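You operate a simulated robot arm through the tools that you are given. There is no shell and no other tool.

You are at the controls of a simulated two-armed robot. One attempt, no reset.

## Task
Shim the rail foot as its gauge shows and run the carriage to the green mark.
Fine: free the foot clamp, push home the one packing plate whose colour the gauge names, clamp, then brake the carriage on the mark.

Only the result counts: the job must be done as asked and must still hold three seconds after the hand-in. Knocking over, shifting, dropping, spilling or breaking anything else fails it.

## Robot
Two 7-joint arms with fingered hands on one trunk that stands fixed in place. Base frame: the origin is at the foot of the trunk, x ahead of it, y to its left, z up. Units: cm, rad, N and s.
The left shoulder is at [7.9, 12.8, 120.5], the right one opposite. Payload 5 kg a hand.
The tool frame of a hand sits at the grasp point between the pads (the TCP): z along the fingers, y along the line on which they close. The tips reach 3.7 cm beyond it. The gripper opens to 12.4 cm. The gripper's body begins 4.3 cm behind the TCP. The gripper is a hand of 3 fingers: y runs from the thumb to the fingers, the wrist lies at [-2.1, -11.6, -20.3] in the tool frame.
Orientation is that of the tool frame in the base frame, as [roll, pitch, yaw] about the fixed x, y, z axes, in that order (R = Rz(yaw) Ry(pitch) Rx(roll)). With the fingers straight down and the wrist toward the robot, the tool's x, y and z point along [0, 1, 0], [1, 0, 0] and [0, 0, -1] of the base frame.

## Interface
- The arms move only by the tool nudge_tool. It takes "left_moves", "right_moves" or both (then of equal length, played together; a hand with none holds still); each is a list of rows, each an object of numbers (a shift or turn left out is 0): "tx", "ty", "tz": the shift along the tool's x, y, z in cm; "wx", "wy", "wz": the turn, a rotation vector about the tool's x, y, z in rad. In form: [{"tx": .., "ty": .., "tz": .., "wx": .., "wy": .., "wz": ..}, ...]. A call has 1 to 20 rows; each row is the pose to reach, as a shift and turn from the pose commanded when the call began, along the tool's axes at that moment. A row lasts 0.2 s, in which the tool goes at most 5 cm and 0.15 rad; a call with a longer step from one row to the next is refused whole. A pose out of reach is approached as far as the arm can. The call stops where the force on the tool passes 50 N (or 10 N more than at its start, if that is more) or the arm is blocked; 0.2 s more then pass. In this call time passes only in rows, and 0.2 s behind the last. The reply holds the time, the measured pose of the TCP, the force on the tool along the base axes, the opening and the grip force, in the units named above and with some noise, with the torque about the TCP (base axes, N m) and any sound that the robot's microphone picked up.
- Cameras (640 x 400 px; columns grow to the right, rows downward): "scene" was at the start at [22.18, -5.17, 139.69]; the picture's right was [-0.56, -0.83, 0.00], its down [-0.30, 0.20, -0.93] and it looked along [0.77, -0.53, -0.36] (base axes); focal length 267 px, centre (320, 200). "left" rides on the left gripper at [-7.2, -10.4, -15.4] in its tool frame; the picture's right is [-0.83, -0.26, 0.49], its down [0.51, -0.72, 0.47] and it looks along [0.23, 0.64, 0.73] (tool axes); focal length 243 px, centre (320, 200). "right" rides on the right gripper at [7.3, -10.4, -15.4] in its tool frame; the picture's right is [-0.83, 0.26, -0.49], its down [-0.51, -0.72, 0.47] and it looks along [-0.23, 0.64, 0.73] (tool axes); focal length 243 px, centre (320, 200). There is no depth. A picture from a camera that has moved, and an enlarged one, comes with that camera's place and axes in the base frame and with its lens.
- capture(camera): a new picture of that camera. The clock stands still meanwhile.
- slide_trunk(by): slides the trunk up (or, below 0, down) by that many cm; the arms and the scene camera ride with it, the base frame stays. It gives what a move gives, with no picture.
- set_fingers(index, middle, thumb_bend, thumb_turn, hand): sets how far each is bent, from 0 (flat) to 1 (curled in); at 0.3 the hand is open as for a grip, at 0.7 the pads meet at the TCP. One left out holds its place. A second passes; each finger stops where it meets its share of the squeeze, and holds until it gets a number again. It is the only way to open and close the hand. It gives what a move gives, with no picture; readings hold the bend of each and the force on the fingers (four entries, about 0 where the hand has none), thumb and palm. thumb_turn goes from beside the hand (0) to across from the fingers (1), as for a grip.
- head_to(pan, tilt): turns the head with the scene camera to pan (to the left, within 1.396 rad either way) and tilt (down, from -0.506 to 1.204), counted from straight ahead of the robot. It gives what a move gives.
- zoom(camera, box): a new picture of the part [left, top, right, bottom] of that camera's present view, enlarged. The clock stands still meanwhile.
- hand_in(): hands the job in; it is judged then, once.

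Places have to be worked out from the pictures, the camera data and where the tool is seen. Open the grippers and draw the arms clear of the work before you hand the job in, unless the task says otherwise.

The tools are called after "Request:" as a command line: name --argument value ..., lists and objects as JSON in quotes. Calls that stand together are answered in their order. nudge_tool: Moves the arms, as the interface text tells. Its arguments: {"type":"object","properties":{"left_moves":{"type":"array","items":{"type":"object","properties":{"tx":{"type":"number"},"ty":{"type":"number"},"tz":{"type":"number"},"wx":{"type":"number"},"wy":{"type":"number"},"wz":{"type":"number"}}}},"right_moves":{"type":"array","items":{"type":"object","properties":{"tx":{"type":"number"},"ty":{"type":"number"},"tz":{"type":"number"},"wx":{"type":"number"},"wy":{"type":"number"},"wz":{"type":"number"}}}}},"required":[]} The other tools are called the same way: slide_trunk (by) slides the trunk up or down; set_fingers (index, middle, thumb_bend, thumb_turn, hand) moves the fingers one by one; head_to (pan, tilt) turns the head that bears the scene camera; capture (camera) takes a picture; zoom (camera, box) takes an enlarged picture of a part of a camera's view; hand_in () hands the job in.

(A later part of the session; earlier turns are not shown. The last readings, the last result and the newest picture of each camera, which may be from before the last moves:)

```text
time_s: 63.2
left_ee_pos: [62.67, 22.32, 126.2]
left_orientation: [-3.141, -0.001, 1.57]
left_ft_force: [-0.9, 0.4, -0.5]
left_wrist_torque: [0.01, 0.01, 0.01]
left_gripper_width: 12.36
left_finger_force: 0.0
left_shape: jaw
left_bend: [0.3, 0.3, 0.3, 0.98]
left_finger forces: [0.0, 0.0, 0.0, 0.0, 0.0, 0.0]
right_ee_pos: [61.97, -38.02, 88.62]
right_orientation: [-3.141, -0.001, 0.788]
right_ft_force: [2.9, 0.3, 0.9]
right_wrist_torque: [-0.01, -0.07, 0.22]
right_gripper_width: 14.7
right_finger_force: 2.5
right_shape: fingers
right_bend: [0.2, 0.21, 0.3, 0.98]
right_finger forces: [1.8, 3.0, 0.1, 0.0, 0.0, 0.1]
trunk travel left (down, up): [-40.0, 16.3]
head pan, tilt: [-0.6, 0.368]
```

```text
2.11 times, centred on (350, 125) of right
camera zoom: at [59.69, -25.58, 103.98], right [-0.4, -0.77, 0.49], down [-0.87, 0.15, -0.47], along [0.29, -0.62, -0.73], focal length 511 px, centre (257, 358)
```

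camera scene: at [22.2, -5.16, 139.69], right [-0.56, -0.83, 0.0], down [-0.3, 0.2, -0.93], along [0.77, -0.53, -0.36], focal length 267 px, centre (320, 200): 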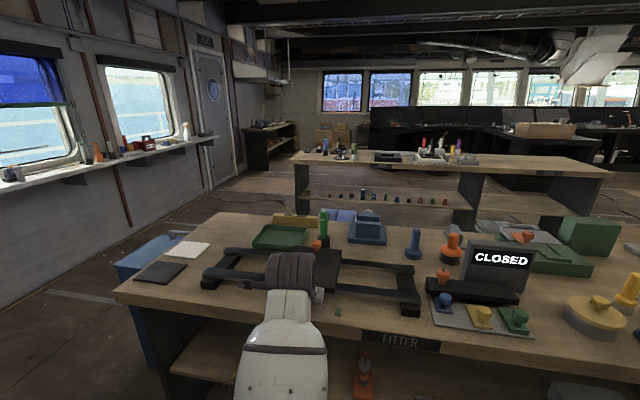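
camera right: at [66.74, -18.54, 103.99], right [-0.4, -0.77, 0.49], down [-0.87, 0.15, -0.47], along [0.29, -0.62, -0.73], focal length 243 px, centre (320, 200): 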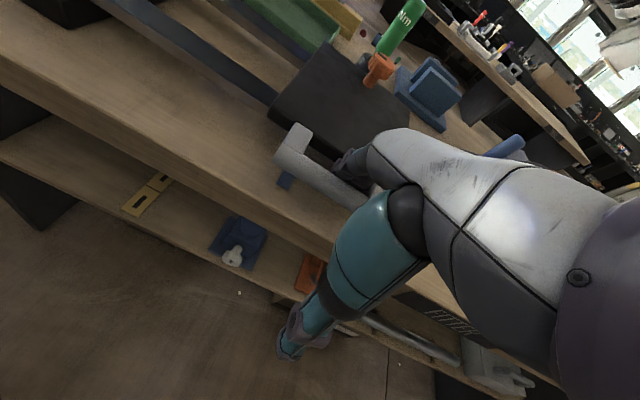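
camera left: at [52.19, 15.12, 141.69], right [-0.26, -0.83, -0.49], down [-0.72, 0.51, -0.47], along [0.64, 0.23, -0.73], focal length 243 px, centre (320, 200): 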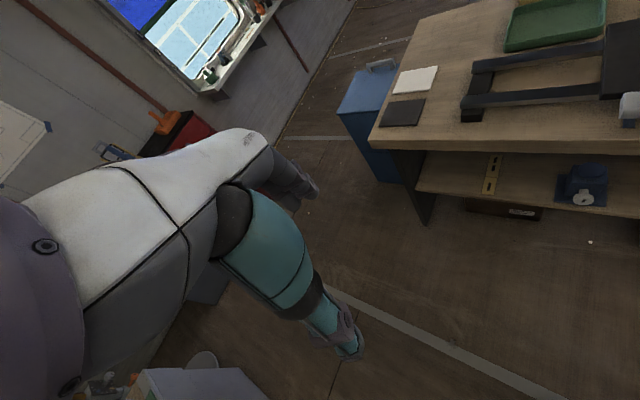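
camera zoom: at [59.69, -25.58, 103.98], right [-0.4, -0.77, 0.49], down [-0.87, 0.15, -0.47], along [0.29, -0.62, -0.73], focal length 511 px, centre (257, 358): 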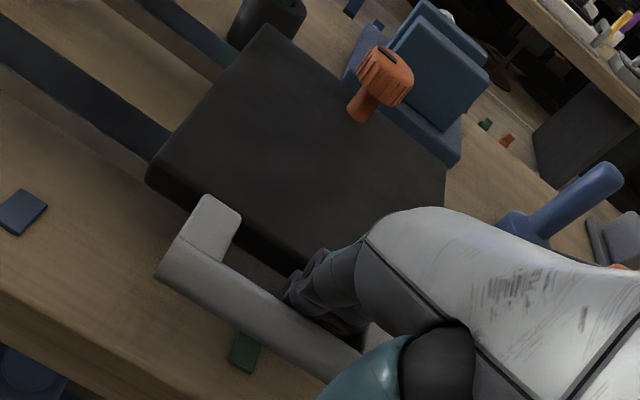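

All three measures (knob, plate edges, handle arm) put the carriage centre at e≈−18.5 and the green mark at e≈−18.0. I'll pull another 0.55 cm gently and re-measure.

Request:
nudge_tool --right_moves '[{"tx": -0.2}, {"tx": -0.4}, {"tx": -0.55}]'

Request:
zoom --camera "scene" --box '[290, 230, 390, 270]'

Request:
zoom --camera "right" --box '[250, 110, 400, 230]'

```text
time_s: 64.0
left_ee_pos: [62.58, 22.21, 126.09]
left_orientation: [3.142, 0.0, 1.571]
left_ft_force: [0.3, 0.2, -0.1]
left_wrist_torque: [0.02, 0.0, 0.03]
left_gripper_width: 12.4
left_finger_force: 0.0
left_shape: jaw
left_bend: [0.3, 0.3, 0.3, 0.98]
left_finger forces: [0.0, 0.1, 0.0, 0.1, 0.1, 0.1]
right_ee_pos: [61.69, -38.31, 88.52]
right_orientation: [3.14, 0.001, 0.786]
right_ft_force: [2.8, 0.2, 0.8]
right_wrist_torque: [-0.02, -0.04, 0.23]
right_gripper_width: 14.69
right_finger_force: 2.0
right_shape: fingers
right_bend: [0.2, 0.21, 0.3, 0.98]
right_finger forces: [2.2, 2.6, 0.1, 0.1, 0.0, 0.1]
trunk travel left (down, up): [-40.0, 16.3]
head pan, tilt: [-0.6, 0.368]
```

```text
6.40 times, centred on (340, 250) of scene
camera zoom: at [22.21, -5.16, 139.69], right [-0.56, -0.83, 0.0], down [-0.3, 0.2, -0.93], along [0.77, -0.53, -0.36], focal length 1711 px, centre (192, -120)
```

zoom: 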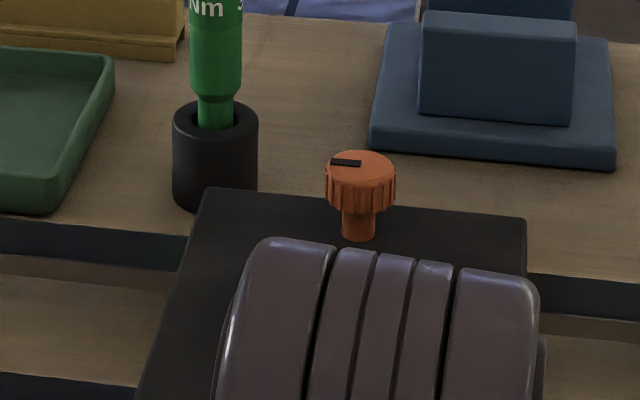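

```text
3.33 times, centred on (325, 170) of right
camera zoom: at [59.31, -25.92, 103.97], right [-0.4, -0.77, 0.49], down [-0.87, 0.15, -0.47], along [0.29, -0.62, -0.73], focal length 809 px, centre (303, 300)
```

zoom: 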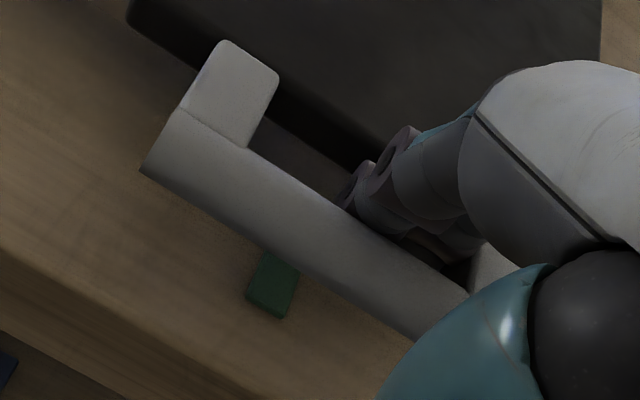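

The carriage centre now reads e≈−17.95 against the mark at −17.9: aligned within about 2 mm. I'll ease the fingers off the bar and arm, and lift straight out of the loop.

Request:
nudge_tool --right_moves '[{"ty": 0.35}, {"tx": 0.4, "ty": 0.35}, {"tx": 0.9, "ty": 0.35}, {"tx": 0.9, "ty": 0.35, "tz": -1.5}, {"tx": 0.9, "ty": 0.35, "tz": -3.5}, {"tx": 0.9, "ty": 0.35, "tz": -7.0}, {"tx": 0.9, "ty": 0.35, "tz": -11.0}]'

Request:
zoom --camera "scene" --box '[270, 220, 410, 330]'

Request:
zoom --camera "right" --box '[180, 60, 420, 260]'

```text
time_s: 65.6
left_ee_pos: [62.76, 22.33, 126.29]
left_orientation: [-3.141, 0.0, 1.571]
left_ft_force: [0.0, 0.9, -0.1]
left_wrist_torque: [0.0, 0.01, 0.02]
left_gripper_width: 12.37
left_finger_force: 0.1
left_shape: jaw
left_bend: [0.3, 0.3, 0.3, 0.98]
left_finger forces: [0.1, 0.0, 0.0, 0.0, 0.1, 0.0]
right_ee_pos: [62.2, -37.83, 99.34]
right_orientation: [3.14, 0.002, 0.785]
right_ft_force: [-0.7, -0.1, 0.1]
right_wrist_torque: [0.03, -0.05, -0.03]
right_gripper_width: 14.51
right_finger_force: 0.1
right_shape: fingers
right_bend: [0.21, 0.21, 0.3, 0.98]
right_finger forces: [0.0, 0.1, 0.1, 0.0, 0.1, 0.0]
trunk travel left (down, up): [-40.0, 16.3]
head pan, tilt: [-0.6, 0.368]
```

```text
3.64 times, centred on (340, 275) of scene
camera zoom: at [22.16, -5.17, 139.69], right [-0.56, -0.83, 0.0], down [-0.3, 0.2, -0.93], along [0.77, -0.53, -0.36], focal length 972 px, centre (247, -73)
```

zoom: 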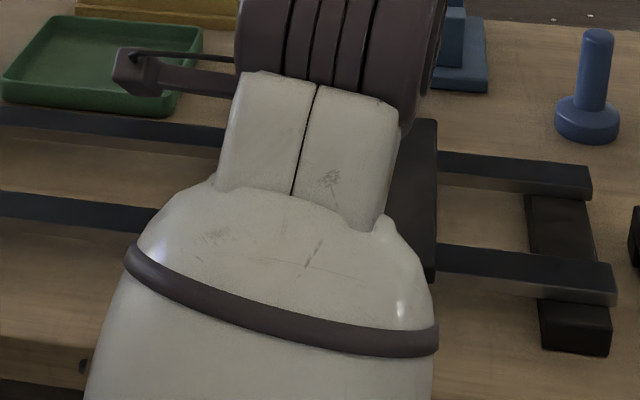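

```text
2.00 times, centred on (300, 160) of right
camera zoom: at [60.06, -25.44, 114.83], right [-0.4, -0.77, 0.49], down [-0.87, 0.15, -0.47], along [0.29, -0.62, -0.73], focal length 485 px, centre (360, 280)
```

zoom: 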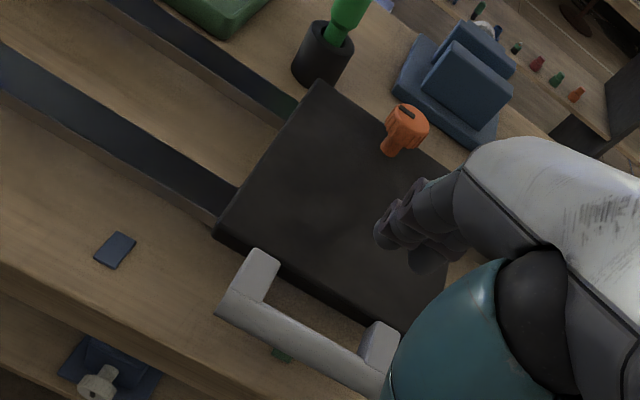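

The carriage stayed put and the hand is clear. Next: shape the fingers for the knob, raise the hand and yaw it for a clockwise turn while moving toward the brake knob.

Request:
set_fingers --hand "right" --index 0.42 --middle 0.42 --thumb_bend 0.42

Request:
nudge_tool --right_moves '[{"tx": 0.1, "ty": 1.0, "tz": -3.0, "wz": -0.147}, {"tx": 0.2, "ty": 3.0, "tz": -6.0, "wz": -0.294}, {"tx": 0.3, "ty": 6.0, "tz": -9.0, "wz": -0.441}, {"tx": 0.4, "ty": 9.0, "tz": -12.0, "wz": -0.588}, {"tx": 0.5, "ty": 12.0, "tz": -13.0, "wz": -0.735}, {"tx": 0.6, "ty": 15.0, "tz": -13.0, "wz": -0.882}, {"tx": 0.7, "ty": 17.7, "tz": -13.0, "wz": -1.03}]'

Request:
capture --camera "scene"

Request:
capture --camera "right"

```text
time_s: 66.6
left_ee_pos: [62.7, 22.26, 126.41]
left_orientation: [-3.141, -0.001, 1.571]
left_ft_force: [-0.7, -0.4, 0.8]
left_wrist_torque: [0.02, 0.0, 0.01]
left_gripper_width: 12.38
left_finger_force: 0.0
left_shape: jaw
left_bend: [0.3, 0.3, 0.3, 0.98]
left_finger forces: [0.0, 0.1, 0.0, 0.1, 0.1, 0.1]
right_ee_pos: [62.24, -37.87, 99.31]
right_orientation: [3.14, -0.001, 0.786]
right_ft_force: [0.3, 0.0, 0.5]
right_wrist_torque: [0.0, -0.01, 0.02]
right_gripper_width: 9.29
right_finger_force: 0.1
right_shape: fingers
right_bend: [0.42, 0.42, 0.42, 0.99]
right_finger forces: [0.0, 0.0, 0.0, 0.0, 0.0, 0.1]
trunk travel left (down, up): [-40.0, 16.3]
head pan, tilt: [-0.6, 0.368]
```

```text
time_s: 68.2
left_ee_pos: [62.72, 22.08, 126.31]
left_orientation: [3.141, 0.001, 1.57]
left_ft_force: [-0.4, 0.8, -0.8]
left_wrist_torque: [0.03, -0.01, 0.01]
left_gripper_width: 12.36
left_finger_force: 0.1
left_shape: jaw
left_bend: [0.3, 0.3, 0.3, 0.98]
left_finger forces: [0.1, 0.1, 0.0, 0.0, 0.0, 0.0]
right_ee_pos: [75.3, -50.11, 112.62]
right_orientation: [-3.14, 0.001, 1.818]
right_ft_force: [-0.1, 0.3, 0.0]
right_wrist_torque: [0.03, -0.03, 0.0]
right_gripper_width: 9.3
right_finger_force: 0.0
right_shape: fingers
right_bend: [0.42, 0.42, 0.42, 0.99]
right_finger forces: [0.1, 0.1, 0.0, 0.1, 0.1, 0.1]
trunk travel left (down, up): [-40.0, 16.3]
head pan, tilt: [-0.6, 0.368]
```

```text
taken
camera scene: at [22.19, -5.27, 139.68], right [-0.56, -0.83, 0.0], down [-0.3, 0.2, -0.93], along [0.77, -0.53, -0.36], focal length 267 px, centre (320, 200)
```

scene: 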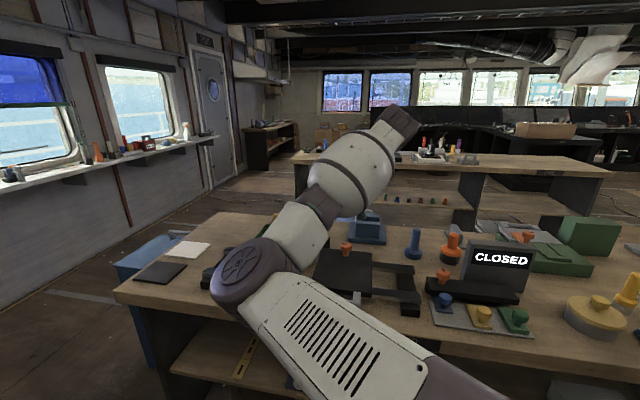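

```text
taken
camera right: at [63.45, -45.67, 127.97], right [0.46, -0.74, 0.49], down [-0.58, -0.67, -0.47], along [0.68, -0.07, -0.73], focal length 243 px, centre (320, 200)
```

right: 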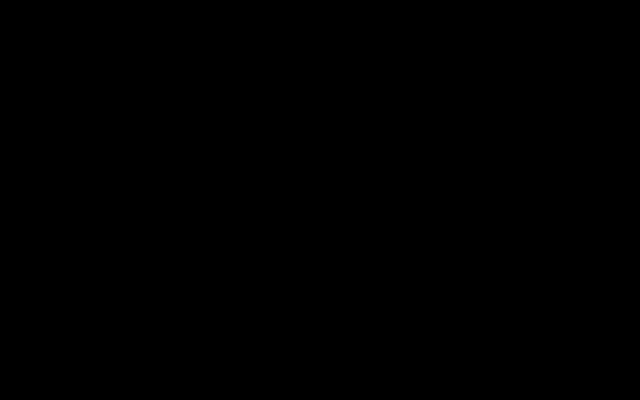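

The right camera is blocked by the forearm in this pose. I'll tilt the fingers outward (wx −0.38), which also extends reach, and check the views.

Request:
nudge_tool --right_moves '[{"wx": -0.13}, {"wx": -0.26}, {"wx": -0.38}]'

Request:
capture --camera "right"

Request:
capture --camera "scene"

```text
time_s: 69.0
left_ee_pos: [62.73, 22.24, 126.09]
left_orientation: [-3.141, 0.001, 1.571]
left_ft_force: [-0.3, 0.1, 0.5]
left_wrist_torque: [0.01, -0.04, 0.01]
left_gripper_width: 12.36
left_finger_force: 0.0
left_shape: jaw
left_bend: [0.3, 0.3, 0.3, 0.98]
left_finger forces: [0.1, 0.0, 0.0, 0.0, 0.0, 0.0]
right_ee_pos: [75.34, -50.01, 112.59]
right_orientation: [2.76, -0.001, 1.817]
right_ft_force: [0.0, 0.0, -0.4]
right_wrist_torque: [0.0, 0.04, -0.03]
right_gripper_width: 9.28
right_finger_force: 0.1
right_shape: fingers
right_bend: [0.42, 0.42, 0.42, 0.99]
right_finger forces: [0.1, 0.1, 0.1, 0.0, 0.1, 0.1]
trunk travel left (down, up): [-40.0, 16.3]
head pan, tilt: [-0.6, 0.368]
```

```text
taken
camera right: at [58.62, -46.71, 123.02], right [0.26, -0.79, 0.55], down [-0.36, -0.61, -0.71], along [0.9, -0.01, -0.44], focal length 243 px, centre (320, 200)
```

right: 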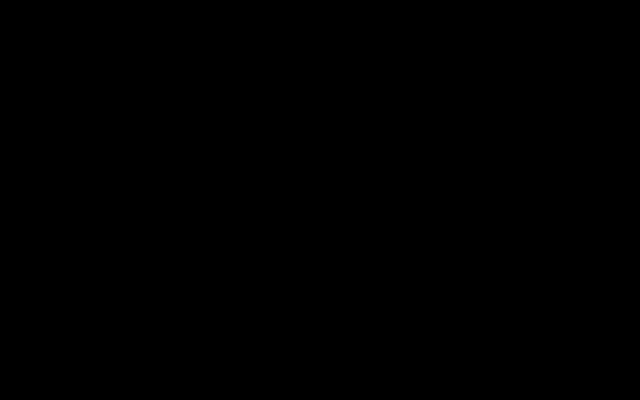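

```text
taken
camera scene: at [22.19, -5.2, 139.69], right [-0.56, -0.83, 0.0], down [-0.3, 0.2, -0.93], along [0.77, -0.53, -0.36], focal length 267 px, centre (320, 200)
```

scene: 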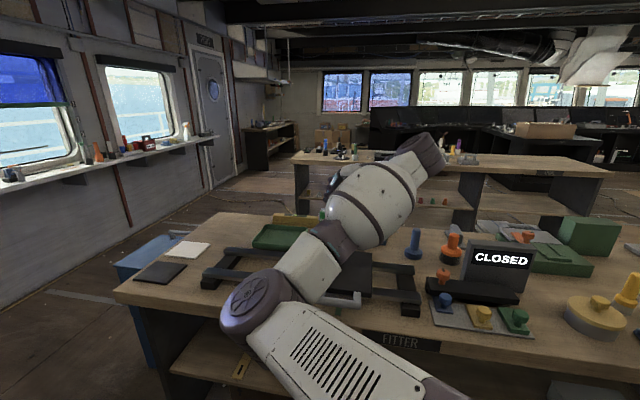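

The hand is folded back beside the forearm here. I'll swing the yaw toward the arm's own direction (about the vertical axis) to unfold the wrist and regain the camera view.

Request:
nudge_tool --right_moves '[{"wy": -0.048, "wz": 0.121}, {"wy": -0.097, "wz": 0.243}, {"wy": -0.145, "wz": 0.364}, {"wy": -0.194, "wz": 0.486}, {"wy": -0.242, "wz": 0.607}, {"wy": -0.291, "wz": 0.729}]'

Request:
capture --camera "right"

Request:
capture --camera "scene"

```text
time_s: 70.4
left_ee_pos: [62.71, 22.31, 126.24]
left_orientation: [3.141, 0.001, 1.57]
left_ft_force: [0.2, -0.3, -0.3]
left_wrist_torque: [-0.01, 0.03, -0.03]
left_gripper_width: 12.4
left_finger_force: 0.1
left_shape: jaw
left_bend: [0.3, 0.3, 0.3, 0.98]
left_finger forces: [0.0, 0.0, 0.0, 0.0, 0.0, 0.0]
right_ee_pos: [75.33, -49.99, 112.64]
right_orientation: [2.759, 0.001, 1.028]
right_ft_force: [-0.7, 0.2, 0.3]
right_wrist_torque: [0.03, -0.01, -0.04]
right_gripper_width: 9.27
right_finger_force: 0.1
right_shape: fingers
right_bend: [0.42, 0.42, 0.42, 0.99]
right_finger forces: [0.0, 0.1, 0.0, 0.0, 0.0, 0.0]
trunk travel left (down, up): [-40.0, 16.3]
head pan, tilt: [-0.6, 0.368]
```

```text
taken
camera right: at [65.94, -35.87, 123.07], right [-0.38, -0.74, 0.55], down [-0.68, -0.18, -0.71], along [0.62, -0.65, -0.44], focal length 243 px, centre (320, 200)
```

right: 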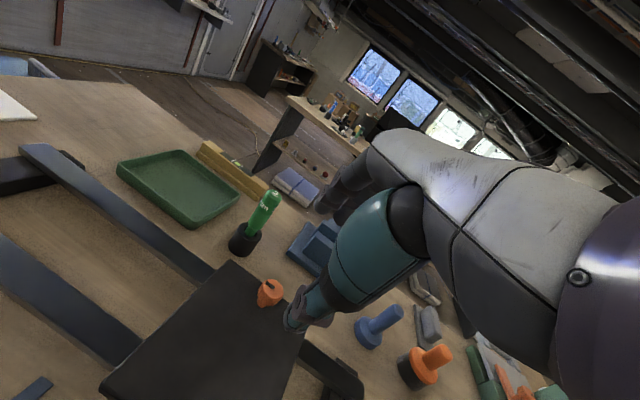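

```text
taken
camera scene: at [22.19, -5.13, 139.69], right [-0.56, -0.83, 0.0], down [-0.3, 0.2, -0.93], along [0.77, -0.53, -0.36], focal length 267 px, centre (320, 200)
```

scene: 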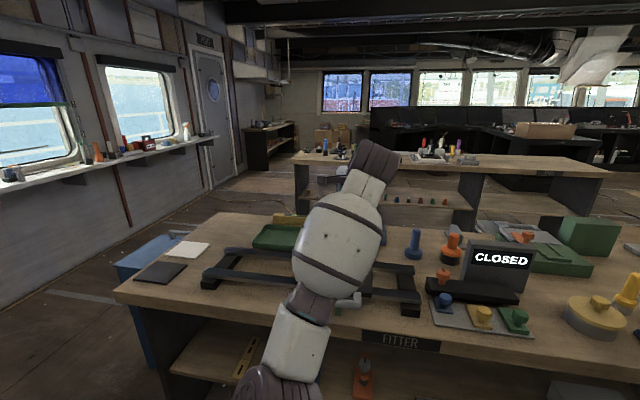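

The camera is back and the brake knob is in view. I'll zoom to locate it precisely.

Request:
zoom --camera "right" --box '[220, 250, 320, 330]'

Request:
zoom --camera "scene" --box '[300, 220, 420, 320]'

```text
5.00 times, centred on (270, 290) of right
camera zoom: at [65.94, -35.87, 123.07], right [-0.38, -0.74, 0.55], down [-0.68, -0.18, -0.71], along [0.62, -0.65, -0.44], focal length 1213 px, centre (570, -250)
```

zoom: 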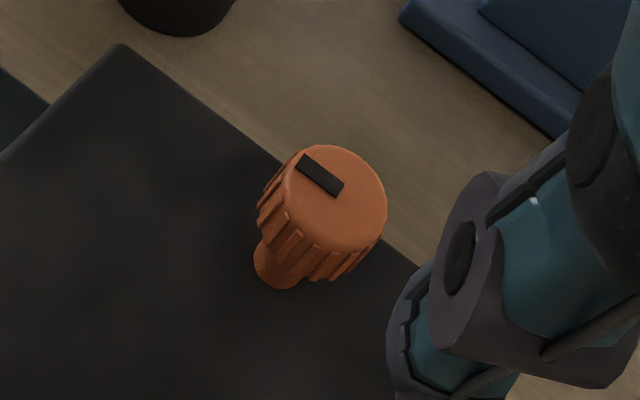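

```text
4.00 times, centred on (360, 270) of scene
camera zoom: at [22.19, -5.13, 139.69], right [-0.56, -0.83, 0.0], down [-0.3, 0.2, -0.93], along [0.77, -0.53, -0.36], focal length 1069 px, centre (160, -80)
```

zoom: 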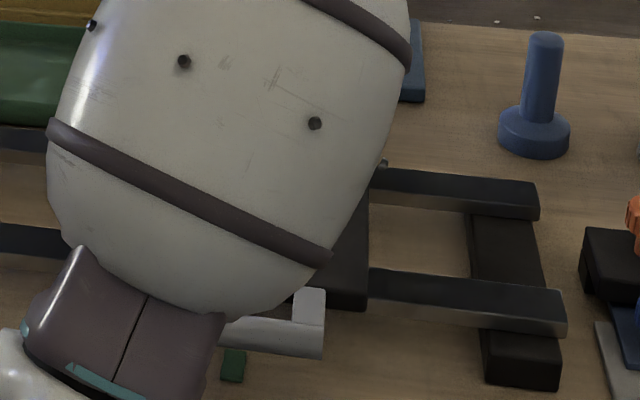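

Knob position from both cameras: (83.1, −57.85), top z≈92.3 (e≈−17.9, so the carriage is still on the mark). For better reach I'll reduce the tilt to 0.25 rad and lower the trunk 12 cm while the hand is still high.

Request:
nudge_tool --right_moves '[{"wx": 0.13}]'

Request:
slide_trunk --by -12

Request:
capture --camera "scene"

Request:
capture --camera "right"

```text
time_s: 70.8
left_ee_pos: [62.76, 22.21, 126.21]
left_orientation: [3.14, 0.0, 1.572]
left_ft_force: [-0.2, -0.5, 0.1]
left_wrist_torque: [0.0, 0.02, 0.02]
left_gripper_width: 12.37
left_finger_force: 0.2
left_shape: jaw
left_bend: [0.3, 0.3, 0.3, 0.98]
left_finger forces: [0.0, 0.0, 0.0, 0.0, 0.0, 0.1]
right_ee_pos: [75.36, -49.95, 112.46]
right_orientation: [2.891, -0.001, 1.03]
right_ft_force: [0.5, 0.9, 0.4]
right_wrist_torque: [0.02, -0.02, 0.01]
right_gripper_width: 9.3
right_finger_force: 0.0
right_shape: fingers
right_bend: [0.42, 0.42, 0.42, 0.99]
right_finger forces: [0.1, 0.0, 0.0, 0.0, 0.0, 0.0]
trunk travel left (down, up): [-40.0, 16.3]
head pan, tilt: [-0.6, 0.368]
```

```text
time_s: 72.3
left_ee_pos: [62.69, 22.18, 114.64]
left_orientation: [3.138, 0.001, 1.572]
left_ft_force: [-0.4, 0.4, 0.1]
left_wrist_torque: [-0.02, -0.01, -0.01]
left_gripper_width: 12.36
left_finger_force: 0.0
left_shape: jaw
left_bend: [0.3, 0.3, 0.3, 0.98]
left_finger forces: [0.1, 0.0, 0.1, 0.0, 0.0, 0.1]
right_ee_pos: [75.4, -50.08, 100.68]
right_orientation: [2.89, 0.0, 1.03]
right_ft_force: [0.5, 0.6, -0.2]
right_wrist_torque: [0.03, -0.02, 0.0]
right_gripper_width: 9.29
right_finger_force: 0.0
right_shape: fingers
right_bend: [0.42, 0.42, 0.42, 0.99]
right_finger forces: [0.1, 0.0, 0.0, 0.0, 0.0, 0.1]
trunk travel left (down, up): [-28.0, 28.3]
head pan, tilt: [-0.6, 0.368]
```

```text
taken
camera scene: at [25.12, -5.2, 127.52], right [-0.56, -0.83, 0.0], down [-0.3, 0.2, -0.93], along [0.77, -0.53, -0.36], focal length 267 px, centre (320, 200)
```

scene: 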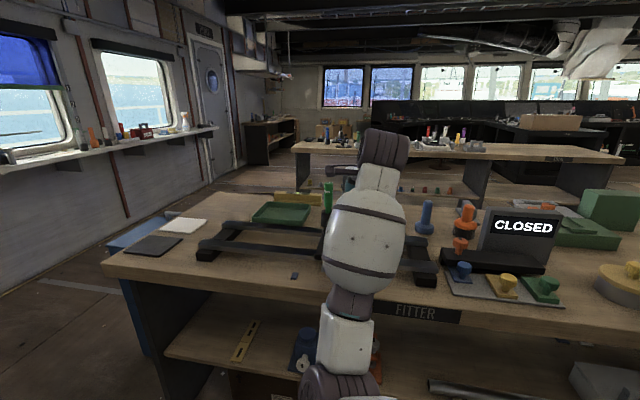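

```text
taken
camera right: at [67.14, -36.71, 112.99], right [-0.32, -0.78, 0.54], down [-0.76, -0.14, -0.64], along [0.57, -0.61, -0.55], focal length 243 px, centre (320, 200)
```

right: 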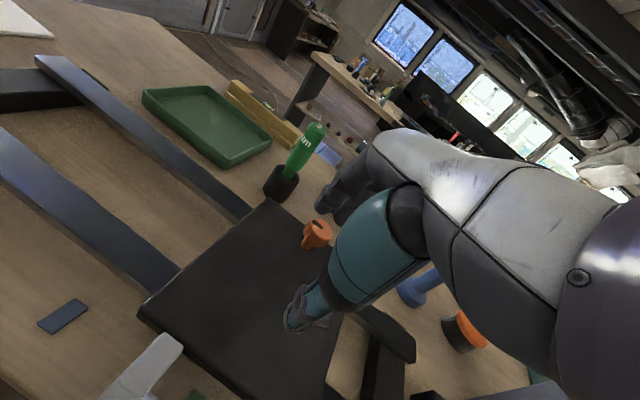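

The trunk lowering also moved the shoulders forward a bit, good for reach. I'll narrow the fingers to ~6.7 cm and move to a hover over the brake knob with the starting yaw for the clockwise stroke.

Request:
set_fingers --hand "right" --index 0.5 --middle 0.5 --thumb_bend 0.5

Request:
nudge_tool --right_moves '[{"tx": -0.6, "ty": 1.91, "tz": 0.4, "wy": 0.0293, "wz": -0.1149}, {"tx": -1.2, "ty": 3.82, "tz": 0.9, "wy": 0.0587, "wz": -0.2298}, {"tx": -1.8, "ty": 5.72, "tz": 1.6, "wy": 0.088, "wz": -0.3448}, {"tx": -2.4, "ty": 7.63, "tz": 2.6, "wy": 0.1174, "wz": -0.4597}, {"tx": -3.0, "ty": 9.54, "tz": 3.68, "wy": 0.1467, "wz": -0.5746}]'

Request:
capture --camera "right"

Request:
capture --camera "scene"

```text
time_s: 73.3
left_ee_pos: [62.63, 22.19, 114.56]
left_orientation: [3.141, 0.002, 1.572]
left_ft_force: [-0.4, 0.5, 0.4]
left_wrist_torque: [-0.01, 0.0, 0.0]
left_gripper_width: 12.37
left_finger_force: 0.0
left_shape: jaw
left_bend: [0.3, 0.3, 0.3, 0.98]
left_finger forces: [0.0, 0.1, 0.1, 0.0, 0.0, 0.1]
right_ee_pos: [75.31, -49.94, 100.6]
right_orientation: [2.891, 0.0, 1.031]
right_ft_force: [-0.7, 0.3, 0.4]
right_wrist_torque: [-0.02, 0.0, 0.0]
right_gripper_width: 6.8
right_finger_force: 0.0
right_shape: fingers
right_bend: [0.5, 0.5, 0.5, 1.0]
right_finger forces: [0.0, 0.1, 0.0, 0.1, 0.0, 0.0]
trunk travel left (down, up): [-28.0, 28.3]
head pan, tilt: [-0.6, 0.368]
```

```text
time_s: 74.5
left_ee_pos: [62.71, 22.16, 114.55]
left_orientation: [3.14, -0.002, 1.572]
left_ft_force: [0.4, -0.4, 0.4]
left_wrist_torque: [0.04, 0.01, -0.02]
left_gripper_width: 12.41
left_finger_force: 0.0
left_shape: jaw
left_bend: [0.3, 0.3, 0.3, 0.98]
left_finger forces: [0.0, 0.0, 0.0, 0.0, 0.1, 0.0]
right_ee_pos: [82.52, -57.9, 99.38]
right_orientation: [2.892, -0.001, 1.625]
right_ft_force: [-0.1, -0.5, -0.3]
right_wrist_torque: [0.07, 0.02, 0.0]
right_gripper_width: 6.79
right_finger_force: 0.1
right_shape: fingers
right_bend: [0.5, 0.5, 0.5, 1.0]
right_finger forces: [0.0, 0.0, 0.1, 0.0, 0.0, 0.0]
trunk travel left (down, up): [-28.0, 28.3]
head pan, tilt: [-0.6, 0.368]
```

```text
taken
camera right: at [68.24, -51.49, 111.71], right [0.18, -0.82, 0.54], down [-0.55, -0.54, -0.64], along [0.81, -0.19, -0.55], focal length 243 px, centre (320, 200)
```

right: 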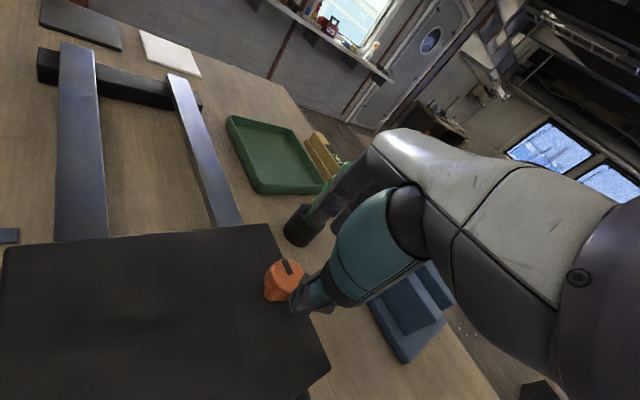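

```text
taken
camera scene: at [25.17, -5.27, 127.49], right [-0.56, -0.83, 0.0], down [-0.3, 0.2, -0.93], along [0.77, -0.53, -0.36], focal length 267 px, centre (320, 200)
```

scene: 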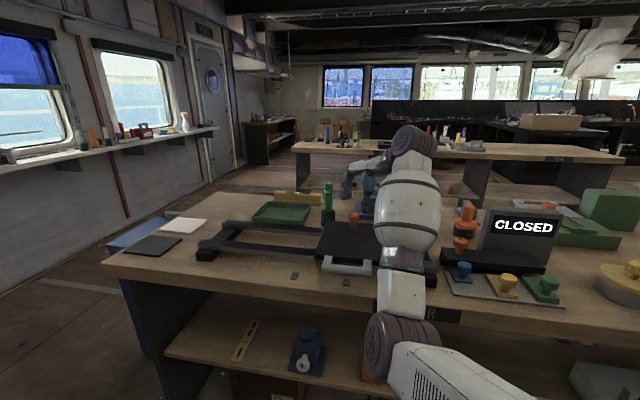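

Reached exactly. I'll zoom the scene view for carriage-versus-mark alignment and the hand view for the knob centring.

Request:
zoom --camera "scene" --box '[290, 200, 400, 300]'

Request:
zoom --camera "right" --box '[230, 210, 350, 330]'

```text
4.00 times, centred on (345, 250) of scene
camera zoom: at [25.17, -5.27, 127.49], right [-0.56, -0.83, 0.0], down [-0.3, 0.2, -0.93], along [0.77, -0.53, -0.36], focal length 1069 px, centre (220, 0)
```

zoom: 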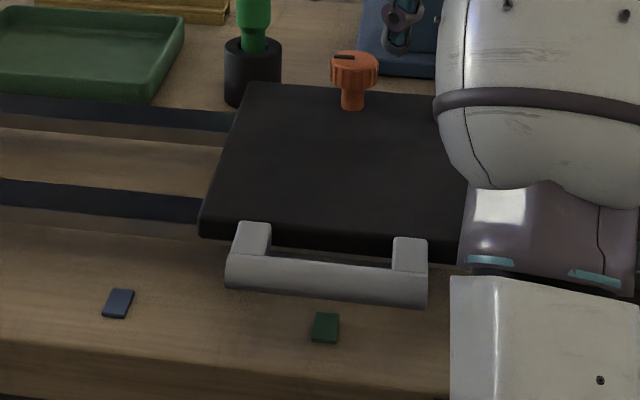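

```text
3.33 times, centred on (290, 270) of right
camera zoom: at [68.24, -51.49, 111.71], right [0.18, -0.82, 0.54], down [-0.55, -0.54, -0.64], along [0.81, -0.19, -0.55], focal length 809 px, centre (420, -33)
```

zoom: 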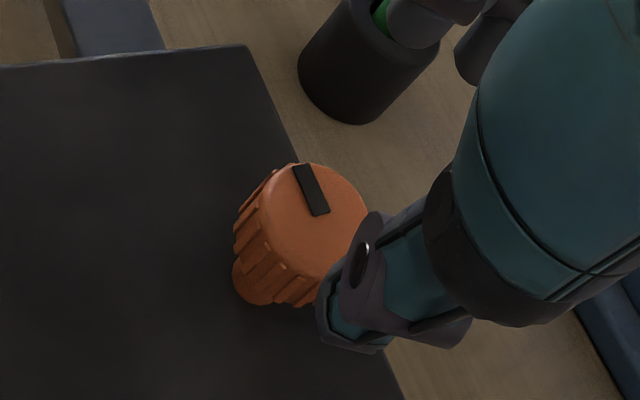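

Handle centre e≈−17.8, knob −17.8, mark −17.9: aligned to about 1 mm. The hand camera puts the knob at (83.1, −57.45); I'll descend vertically around it.

Request:
nudge_tool --right_moves '[{"tx": 0.42, "ty": -0.35, "tz": 1.45}, {"tx": 0.42, "ty": -0.7, "tz": 2.9}, {"tx": 0.42, "ty": -1.05, "tz": 4.3}, {"tx": 0.42, "ty": -1.3, "tz": 5.4}]'

Request:
zoom --camera "right" --box '[250, 170, 370, 310]'

Request:
zoom --camera "scene" --box '[330, 180, 430, 240]'

```text
time_s: 75.5
left_ee_pos: [62.77, 22.16, 114.53]
left_orientation: [-3.141, -0.001, 1.57]
left_ft_force: [0.0, -0.2, 0.1]
left_wrist_torque: [0.0, -0.01, -0.02]
left_gripper_width: 12.34
left_finger_force: 0.0
left_shape: jaw
left_bend: [0.3, 0.3, 0.3, 0.98]
left_finger forces: [0.1, 0.0, 0.1, 0.0, 0.1, 0.0]
right_ee_pos: [82.66, -57.27, 93.82]
right_orientation: [2.89, 0.001, 1.623]
right_ft_force: [-0.9, -0.2, -0.4]
right_wrist_torque: [-0.01, -0.02, -0.02]
right_gripper_width: 6.81
right_finger_force: 0.1
right_shape: fingers
right_bend: [0.5, 0.5, 0.5, 1.0]
right_finger forces: [0.1, 0.0, 0.0, 0.0, 0.1, 0.0]
trunk travel left (down, up): [-28.0, 28.3]
head pan, tilt: [-0.6, 0.368]
```

```text
2.86 times, centred on (310, 240) of right
camera zoom: at [68.3, -50.88, 106.15], right [0.17, -0.82, 0.54], down [-0.55, -0.54, -0.64], along [0.81, -0.19, -0.55], focal length 693 px, centre (349, 86)
```

zoom: 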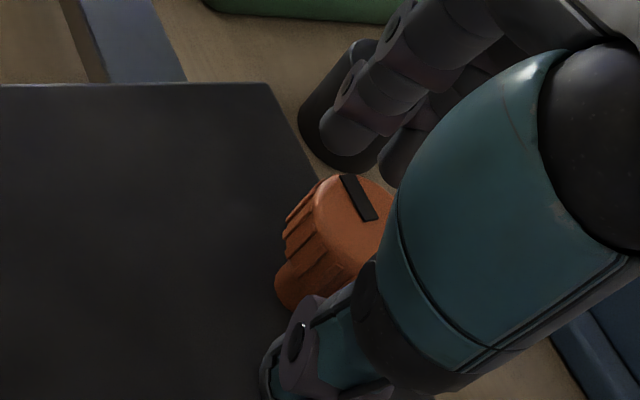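

```text
6.40 times, centred on (380, 210) of scene
camera zoom: at [25.16, -5.18, 127.5], right [-0.56, -0.83, 0.0], down [-0.3, 0.2, -0.93], along [0.77, -0.53, -0.36], focal length 1711 px, centre (-64, 136)
```

zoom: 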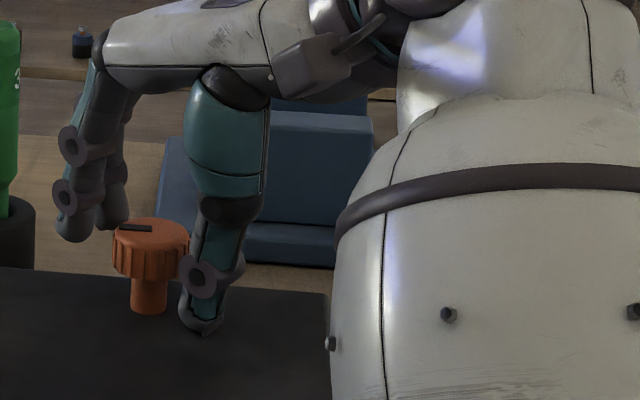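

The thumb and fingers straddle the knob well. I'll go down another 0.4 cm and close the grip.

Request:
nudge_tool --right_moves '[{"tx": -0.1, "ty": -0.1, "tz": 0.4}]'

Request:
set_fingers --hand "right" --index 0.7 --middle 0.7 --thumb_bend 0.7

Request:
zoom --camera "scene" --box '[330, 180, 430, 240]'

Request:
zoom --camera "scene" --box '[290, 200, 400, 300]'

```text
time_s: 75.9
left_ee_pos: [62.55, 22.33, 114.71]
left_orientation: [3.141, 0.0, 1.57]
left_ft_force: [0.8, 0.0, -0.1]
left_wrist_torque: [0.01, -0.01, 0.02]
left_gripper_width: 12.35
left_finger_force: 0.1
left_shape: jaw
left_bend: [0.3, 0.3, 0.3, 0.98]
left_finger forces: [0.1, 0.0, 0.0, 0.0, 0.0, 0.0]
right_ee_pos: [82.51, -57.39, 93.75]
right_orientation: [2.888, 0.001, 1.621]
right_ft_force: [-2.7, 1.1, 12.6]
right_wrist_torque: [0.05, 0.51, -0.07]
right_gripper_width: 6.69
right_finger_force: 6.2
right_shape: fingers
right_bend: [0.5, 0.5, 0.51, 1.0]
right_finger forces: [0.0, 0.1, 0.0, 0.1, 12.4, 0.0]
trunk travel left (down, up): [-28.0, 28.3]
head pan, tilt: [-0.6, 0.368]
```

```text
time_s: 76.9
left_ee_pos: [62.66, 22.25, 114.56]
left_orientation: [3.142, -0.001, 1.57]
left_ft_force: [0.3, -0.3, 0.4]
left_wrist_torque: [0.04, -0.01, -0.02]
left_gripper_width: 12.36
left_finger_force: 0.1
left_shape: jaw
left_bend: [0.3, 0.3, 0.3, 0.98]
left_finger forces: [0.1, 0.0, 0.0, 0.0, 0.0, 0.0]
right_ee_pos: [82.62, -57.36, 93.46]
right_orientation: [2.892, 0.001, 1.622]
right_ft_force: [-4.4, 2.6, 0.0]
right_wrist_torque: [0.07, 0.15, 0.01]
right_gripper_width: 3.52
right_finger_force: 14.4
right_shape: fingers
right_bend: [0.63, 0.67, 0.61, 1.0]
right_finger forces: [7.8, 3.6, 0.0, 0.1, 16.2, 0.0]
trunk travel left (down, up): [-28.0, 28.3]
head pan, tilt: [-0.6, 0.368]
```

```text
6.40 times, centred on (380, 210) of scene
camera zoom: at [25.12, -5.15, 127.51], right [-0.56, -0.83, 0.0], down [-0.3, 0.2, -0.93], along [0.77, -0.53, -0.36], focal length 1711 px, centre (-64, 136)
```

zoom: 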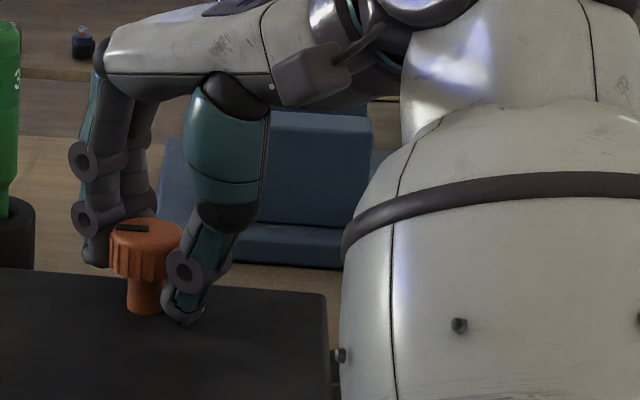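

```text
4.00 times, centred on (345, 250) of scene
camera zoom: at [25.12, -5.15, 127.51], right [-0.56, -0.83, 0.0], down [-0.3, 0.2, -0.93], along [0.77, -0.53, -0.36], focal length 1069 px, centre (220, 0)
```

zoom: 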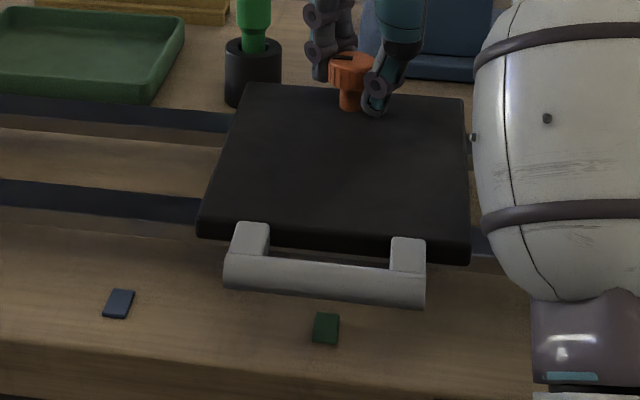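

Grip is solid (7.8+3.6 vs 16.2 N) and the carriage only moved ~1 mm. Now I'll turn clockwise about the knob's vertical axis, first 0.6 rad, keeping the knob axis fixed.

Request:
nudge_tool --right_moves '[{"tx": 0.065, "ty": 0.004, "tz": 0.001, "wy": -0.0296, "wz": 0.1163}, {"tx": 0.129, "ty": 0.015, "tz": 0.004, "wy": -0.0593, "wz": 0.2326}, {"tx": 0.191, "ty": 0.034, "tz": 0.009, "wy": -0.0889, "wz": 0.3488}, {"tx": 0.251, "ty": 0.059, "tz": 0.015, "wy": -0.1186, "wz": 0.4651}, {"tx": 0.307, "ty": 0.092, "tz": 0.023, "wy": -0.1482, "wz": 0.5814}]'

Request:
zoom --camera "scene" --box '[290, 200, 400, 300]'

Request:
zoom --camera "right" --box '[250, 170, 370, 310]'

```text
time_s: 78.1
left_ee_pos: [62.68, 22.18, 114.6]
left_orientation: [-3.141, 0.0, 1.572]
left_ft_force: [-0.1, 0.2, -0.1]
left_wrist_torque: [0.0, 0.0, 0.02]
left_gripper_width: 12.36
left_finger_force: 0.0
left_shape: jaw
left_bend: [0.3, 0.3, 0.3, 0.98]
left_finger forces: [0.1, 0.0, 0.1, 0.1, 0.0, 0.0]
right_ee_pos: [82.68, -57.17, 93.54]
right_orientation: [2.892, -0.001, 1.021]
right_ft_force: [-4.5, 0.7, -4.4]
right_wrist_torque: [0.0, 0.12, 0.03]
right_gripper_width: 3.55
right_finger_force: 14.9
right_shape: fingers
right_bend: [0.63, 0.67, 0.61, 1.0]
right_finger forces: [7.4, 4.7, 0.0, 0.0, 16.5, 0.0]
trunk travel left (down, up): [-28.0, 28.3]
head pan, tilt: [-0.6, 0.368]
```

```text
4.00 times, centred on (345, 250) of scene
camera zoom: at [25.16, -5.17, 127.5], right [-0.56, -0.83, 0.0], down [-0.3, 0.2, -0.93], along [0.77, -0.53, -0.36], focal length 1069 px, centre (220, 0)
```

zoom: 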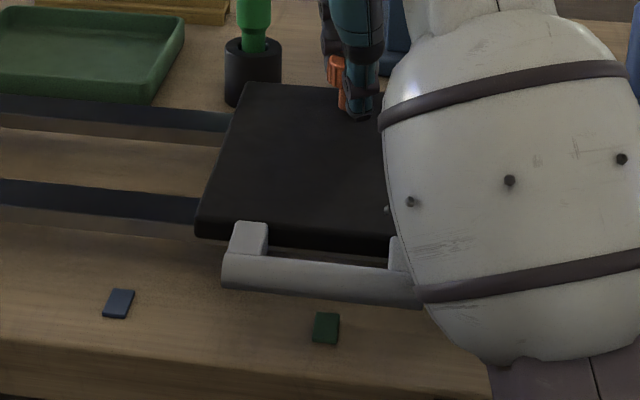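

```text
2.86 times, centred on (310, 240) of right
camera zoom: at [74.59, -43.72, 105.83], right [-0.32, -0.78, 0.54], down [-0.76, -0.13, -0.64], along [0.56, -0.62, -0.55], focal length 693 px, centre (349, 86)
```

zoom: 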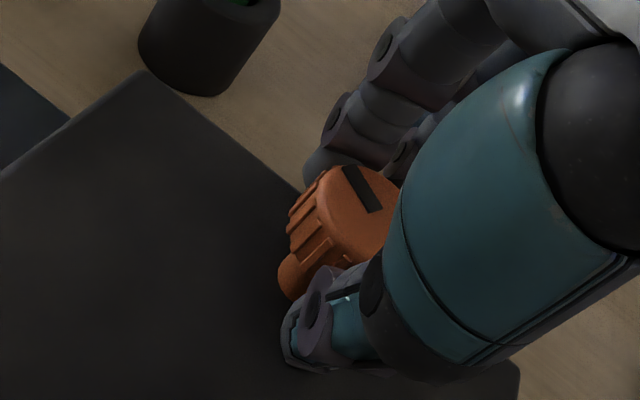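

The knob turns with the hand, but the carriage crept ~0.2–0.3 cm away from the foot (bar end moved 228→222 px). I'll nudge it back along e by 0.35 cm through the gripped knob before continuing.

Request:
nudge_tool --right_moves '[{"tx": -0.17, "ty": -0.04, "tz": -0.01}, {"tx": -0.34, "ty": -0.08, "tz": -0.02}]'

Request:
zoom --camera "scene" --box '[290, 200, 400, 300]'

```text
time_s: 78.7
left_ee_pos: [62.65, 22.28, 114.53]
left_orientation: [3.141, 0.001, 1.571]
left_ft_force: [-0.8, 1.3, -0.6]
left_wrist_torque: [0.01, 0.03, 0.0]
left_gripper_width: 12.37
left_finger_force: 0.0
left_shape: jaw
left_bend: [0.3, 0.3, 0.3, 0.98]
left_finger forces: [0.1, 0.0, 0.0, 0.0, 0.0, 0.0]
right_ee_pos: [82.32, -57.37, 93.47]
right_orientation: [2.892, -0.003, 1.023]
right_ft_force: [-0.6, 4.0, -3.5]
right_wrist_torque: [0.1, -0.04, 0.07]
right_gripper_width: 3.55
right_finger_force: 13.5
right_shape: fingers
right_bend: [0.63, 0.67, 0.61, 1.0]
right_finger forces: [8.9, 3.7, 0.0, 0.0, 14.7, 0.0]
trunk travel left (down, up): [-28.0, 28.3]
head pan, tilt: [-0.6, 0.368]
```

```text
4.00 times, centred on (345, 250) of scene
camera zoom: at [25.15, -5.17, 127.5], right [-0.56, -0.83, 0.0], down [-0.3, 0.2, -0.93], along [0.77, -0.53, -0.36], focal length 1069 px, centre (220, 0)
```

zoom: 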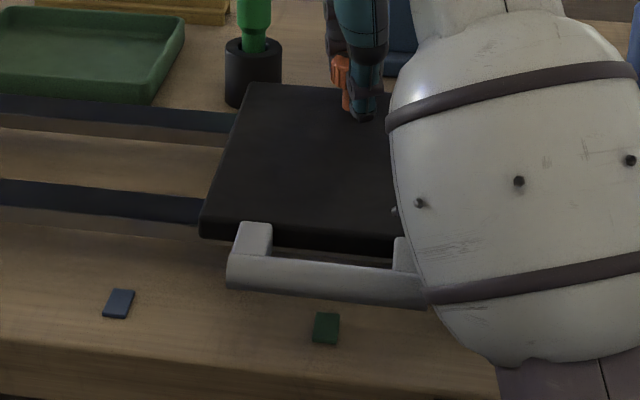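

Back on the mark (bar end at 228 px as before). I'll continue the clockwise turn another 0.48 rad and check.

Request:
nudge_tool --right_moves '[{"tx": 0.065, "ty": 0.004, "tz": 0.001, "wy": -0.0296, "wz": 0.1163}, {"tx": 0.129, "ty": 0.015, "tz": 0.004, "wy": -0.0593, "wz": 0.2326}, {"tx": 0.191, "ty": 0.034, "tz": 0.009, "wy": -0.0889, "wz": 0.3488}, {"tx": 0.251, "ty": 0.059, "tz": 0.015, "wy": -0.1186, "wz": 0.4651}]'

Request:
zoom --camera "scene" --box '[290, 200, 400, 300]'

Request:
zoom --camera "right" --box '[250, 170, 370, 310]'

```text
time_s: 79.7
left_ee_pos: [62.74, 22.21, 114.58]
left_orientation: [3.141, 0.002, 1.571]
left_ft_force: [-0.4, 0.0, -0.4]
left_wrist_torque: [-0.03, 0.07, -0.02]
left_gripper_width: 12.37
left_finger_force: 0.0
left_shape: jaw
left_bend: [0.3, 0.3, 0.3, 0.98]
left_finger forces: [0.0, 0.0, 0.1, 0.1, 0.0, 0.0]
right_ee_pos: [82.74, -57.05, 93.49]
right_orientation: [2.891, -0.002, 0.541]
right_ft_force: [-5.8, 4.6, -1.7]
right_wrist_torque: [0.17, 0.14, 0.03]
right_gripper_width: 3.54
right_finger_force: 14.7
right_shape: fingers
right_bend: [0.64, 0.67, 0.61, 1.0]
right_finger forces: [6.9, 4.8, 0.0, 0.0, 18.1, 0.0]
trunk travel left (down, up): [-28.0, 28.3]
head pan, tilt: [-0.6, 0.368]
```

```text
4.00 times, centred on (345, 250) of scene
camera zoom: at [25.14, -5.1, 127.51], right [-0.56, -0.83, 0.0], down [-0.3, 0.2, -0.93], along [0.77, -0.53, -0.36], focal length 1069 px, centre (220, 0)
```

zoom: 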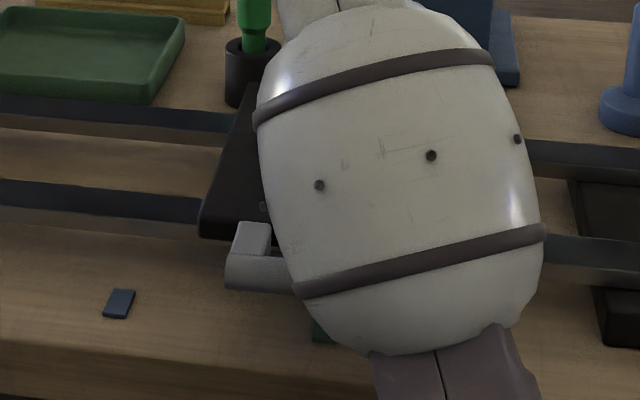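

```text
2.86 times, centred on (310, 240) of right
camera zoom: at [81.67, -41.57, 105.82], right [-0.64, -0.54, 0.54], down [-0.73, 0.24, -0.64], along [0.22, -0.81, -0.55], focal length 693 px, centre (349, 86)
```

zoom: 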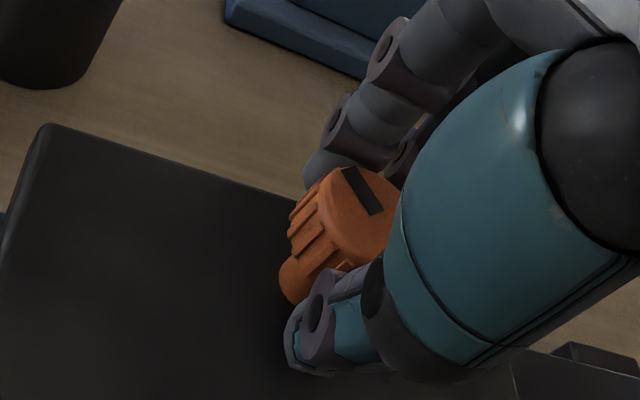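

Carriage holds (bar end 226 px) and 1.08 rad is turned. Continuing toward the stop.

Request:
nudge_tool --right_moves '[{"tx": 0.06, "ty": 0.003, "tz": 0.001, "wy": -0.0272, "wz": 0.1066}, {"tx": 0.118, "ty": 0.013, "tz": 0.003, "wy": -0.0543, "wz": 0.2132}, {"tx": 0.176, "ty": 0.028, "tz": 0.007, "wy": -0.0815, "wz": 0.3198}, {"tx": 0.231, "ty": 0.05, "tz": 0.013, "wy": -0.1087, "wz": 0.4264}, {"tx": 0.284, "ty": 0.078, "tz": 0.02, "wy": -0.1359, "wz": 0.533}]'

Request:
zoom --camera "scene" --box '[290, 200, 400, 300]'

Request:
zoom --camera "right" --box '[250, 170, 370, 310]'

```text
time_s: 80.9
left_ee_pos: [62.61, 22.27, 114.56]
left_orientation: [-3.142, 0.0, 1.573]
left_ft_force: [-0.1, 0.0, -0.2]
left_wrist_torque: [-0.03, -0.01, 0.0]
left_gripper_width: 12.36
left_finger_force: 0.0
left_shape: jaw
left_bend: [0.3, 0.3, 0.3, 0.98]
left_finger forces: [0.1, 0.1, 0.1, 0.0, 0.1, 0.1]
right_ee_pos: [82.88, -57.18, 93.53]
right_orientation: [2.892, -0.002, -0.008]
right_ft_force: [-11.7, 5.8, -3.7]
right_wrist_torque: [0.09, 0.3, -0.02]
right_gripper_width: 3.59
right_finger_force: 14.6
right_shape: fingers
right_bend: [0.64, 0.67, 0.61, 1.0]
right_finger forces: [6.4, 6.6, 0.1, 0.1, 17.0, 0.0]
trunk travel left (down, up): [-28.0, 28.3]
head pan, tilt: [-0.6, 0.368]
```

```text
4.00 times, centred on (345, 250) of scene
camera zoom: at [25.09, -5.13, 127.51], right [-0.56, -0.83, 0.0], down [-0.3, 0.2, -0.93], along [0.77, -0.53, -0.36], focal length 1069 px, centre (220, 0)
```

zoom: 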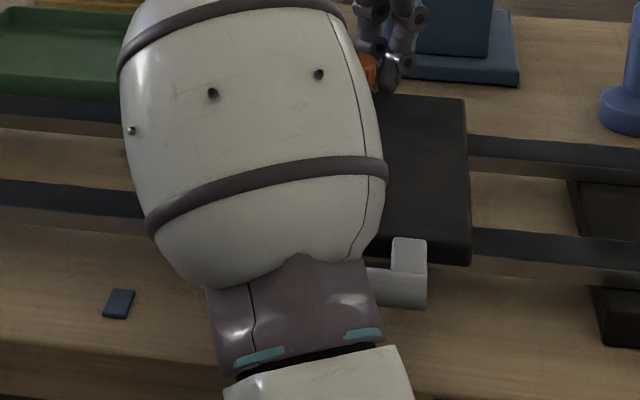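

```text
2.86 times, centred on (310, 240) of right
camera zoom: at [90.22, -43.37, 105.84], right [-0.83, -0.12, 0.54], down [-0.5, 0.59, -0.64], along [-0.24, -0.8, -0.55], focal length 693 px, centre (349, 86)
```

zoom: 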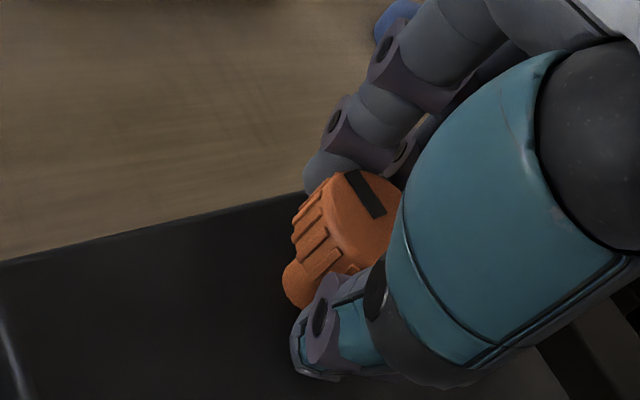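

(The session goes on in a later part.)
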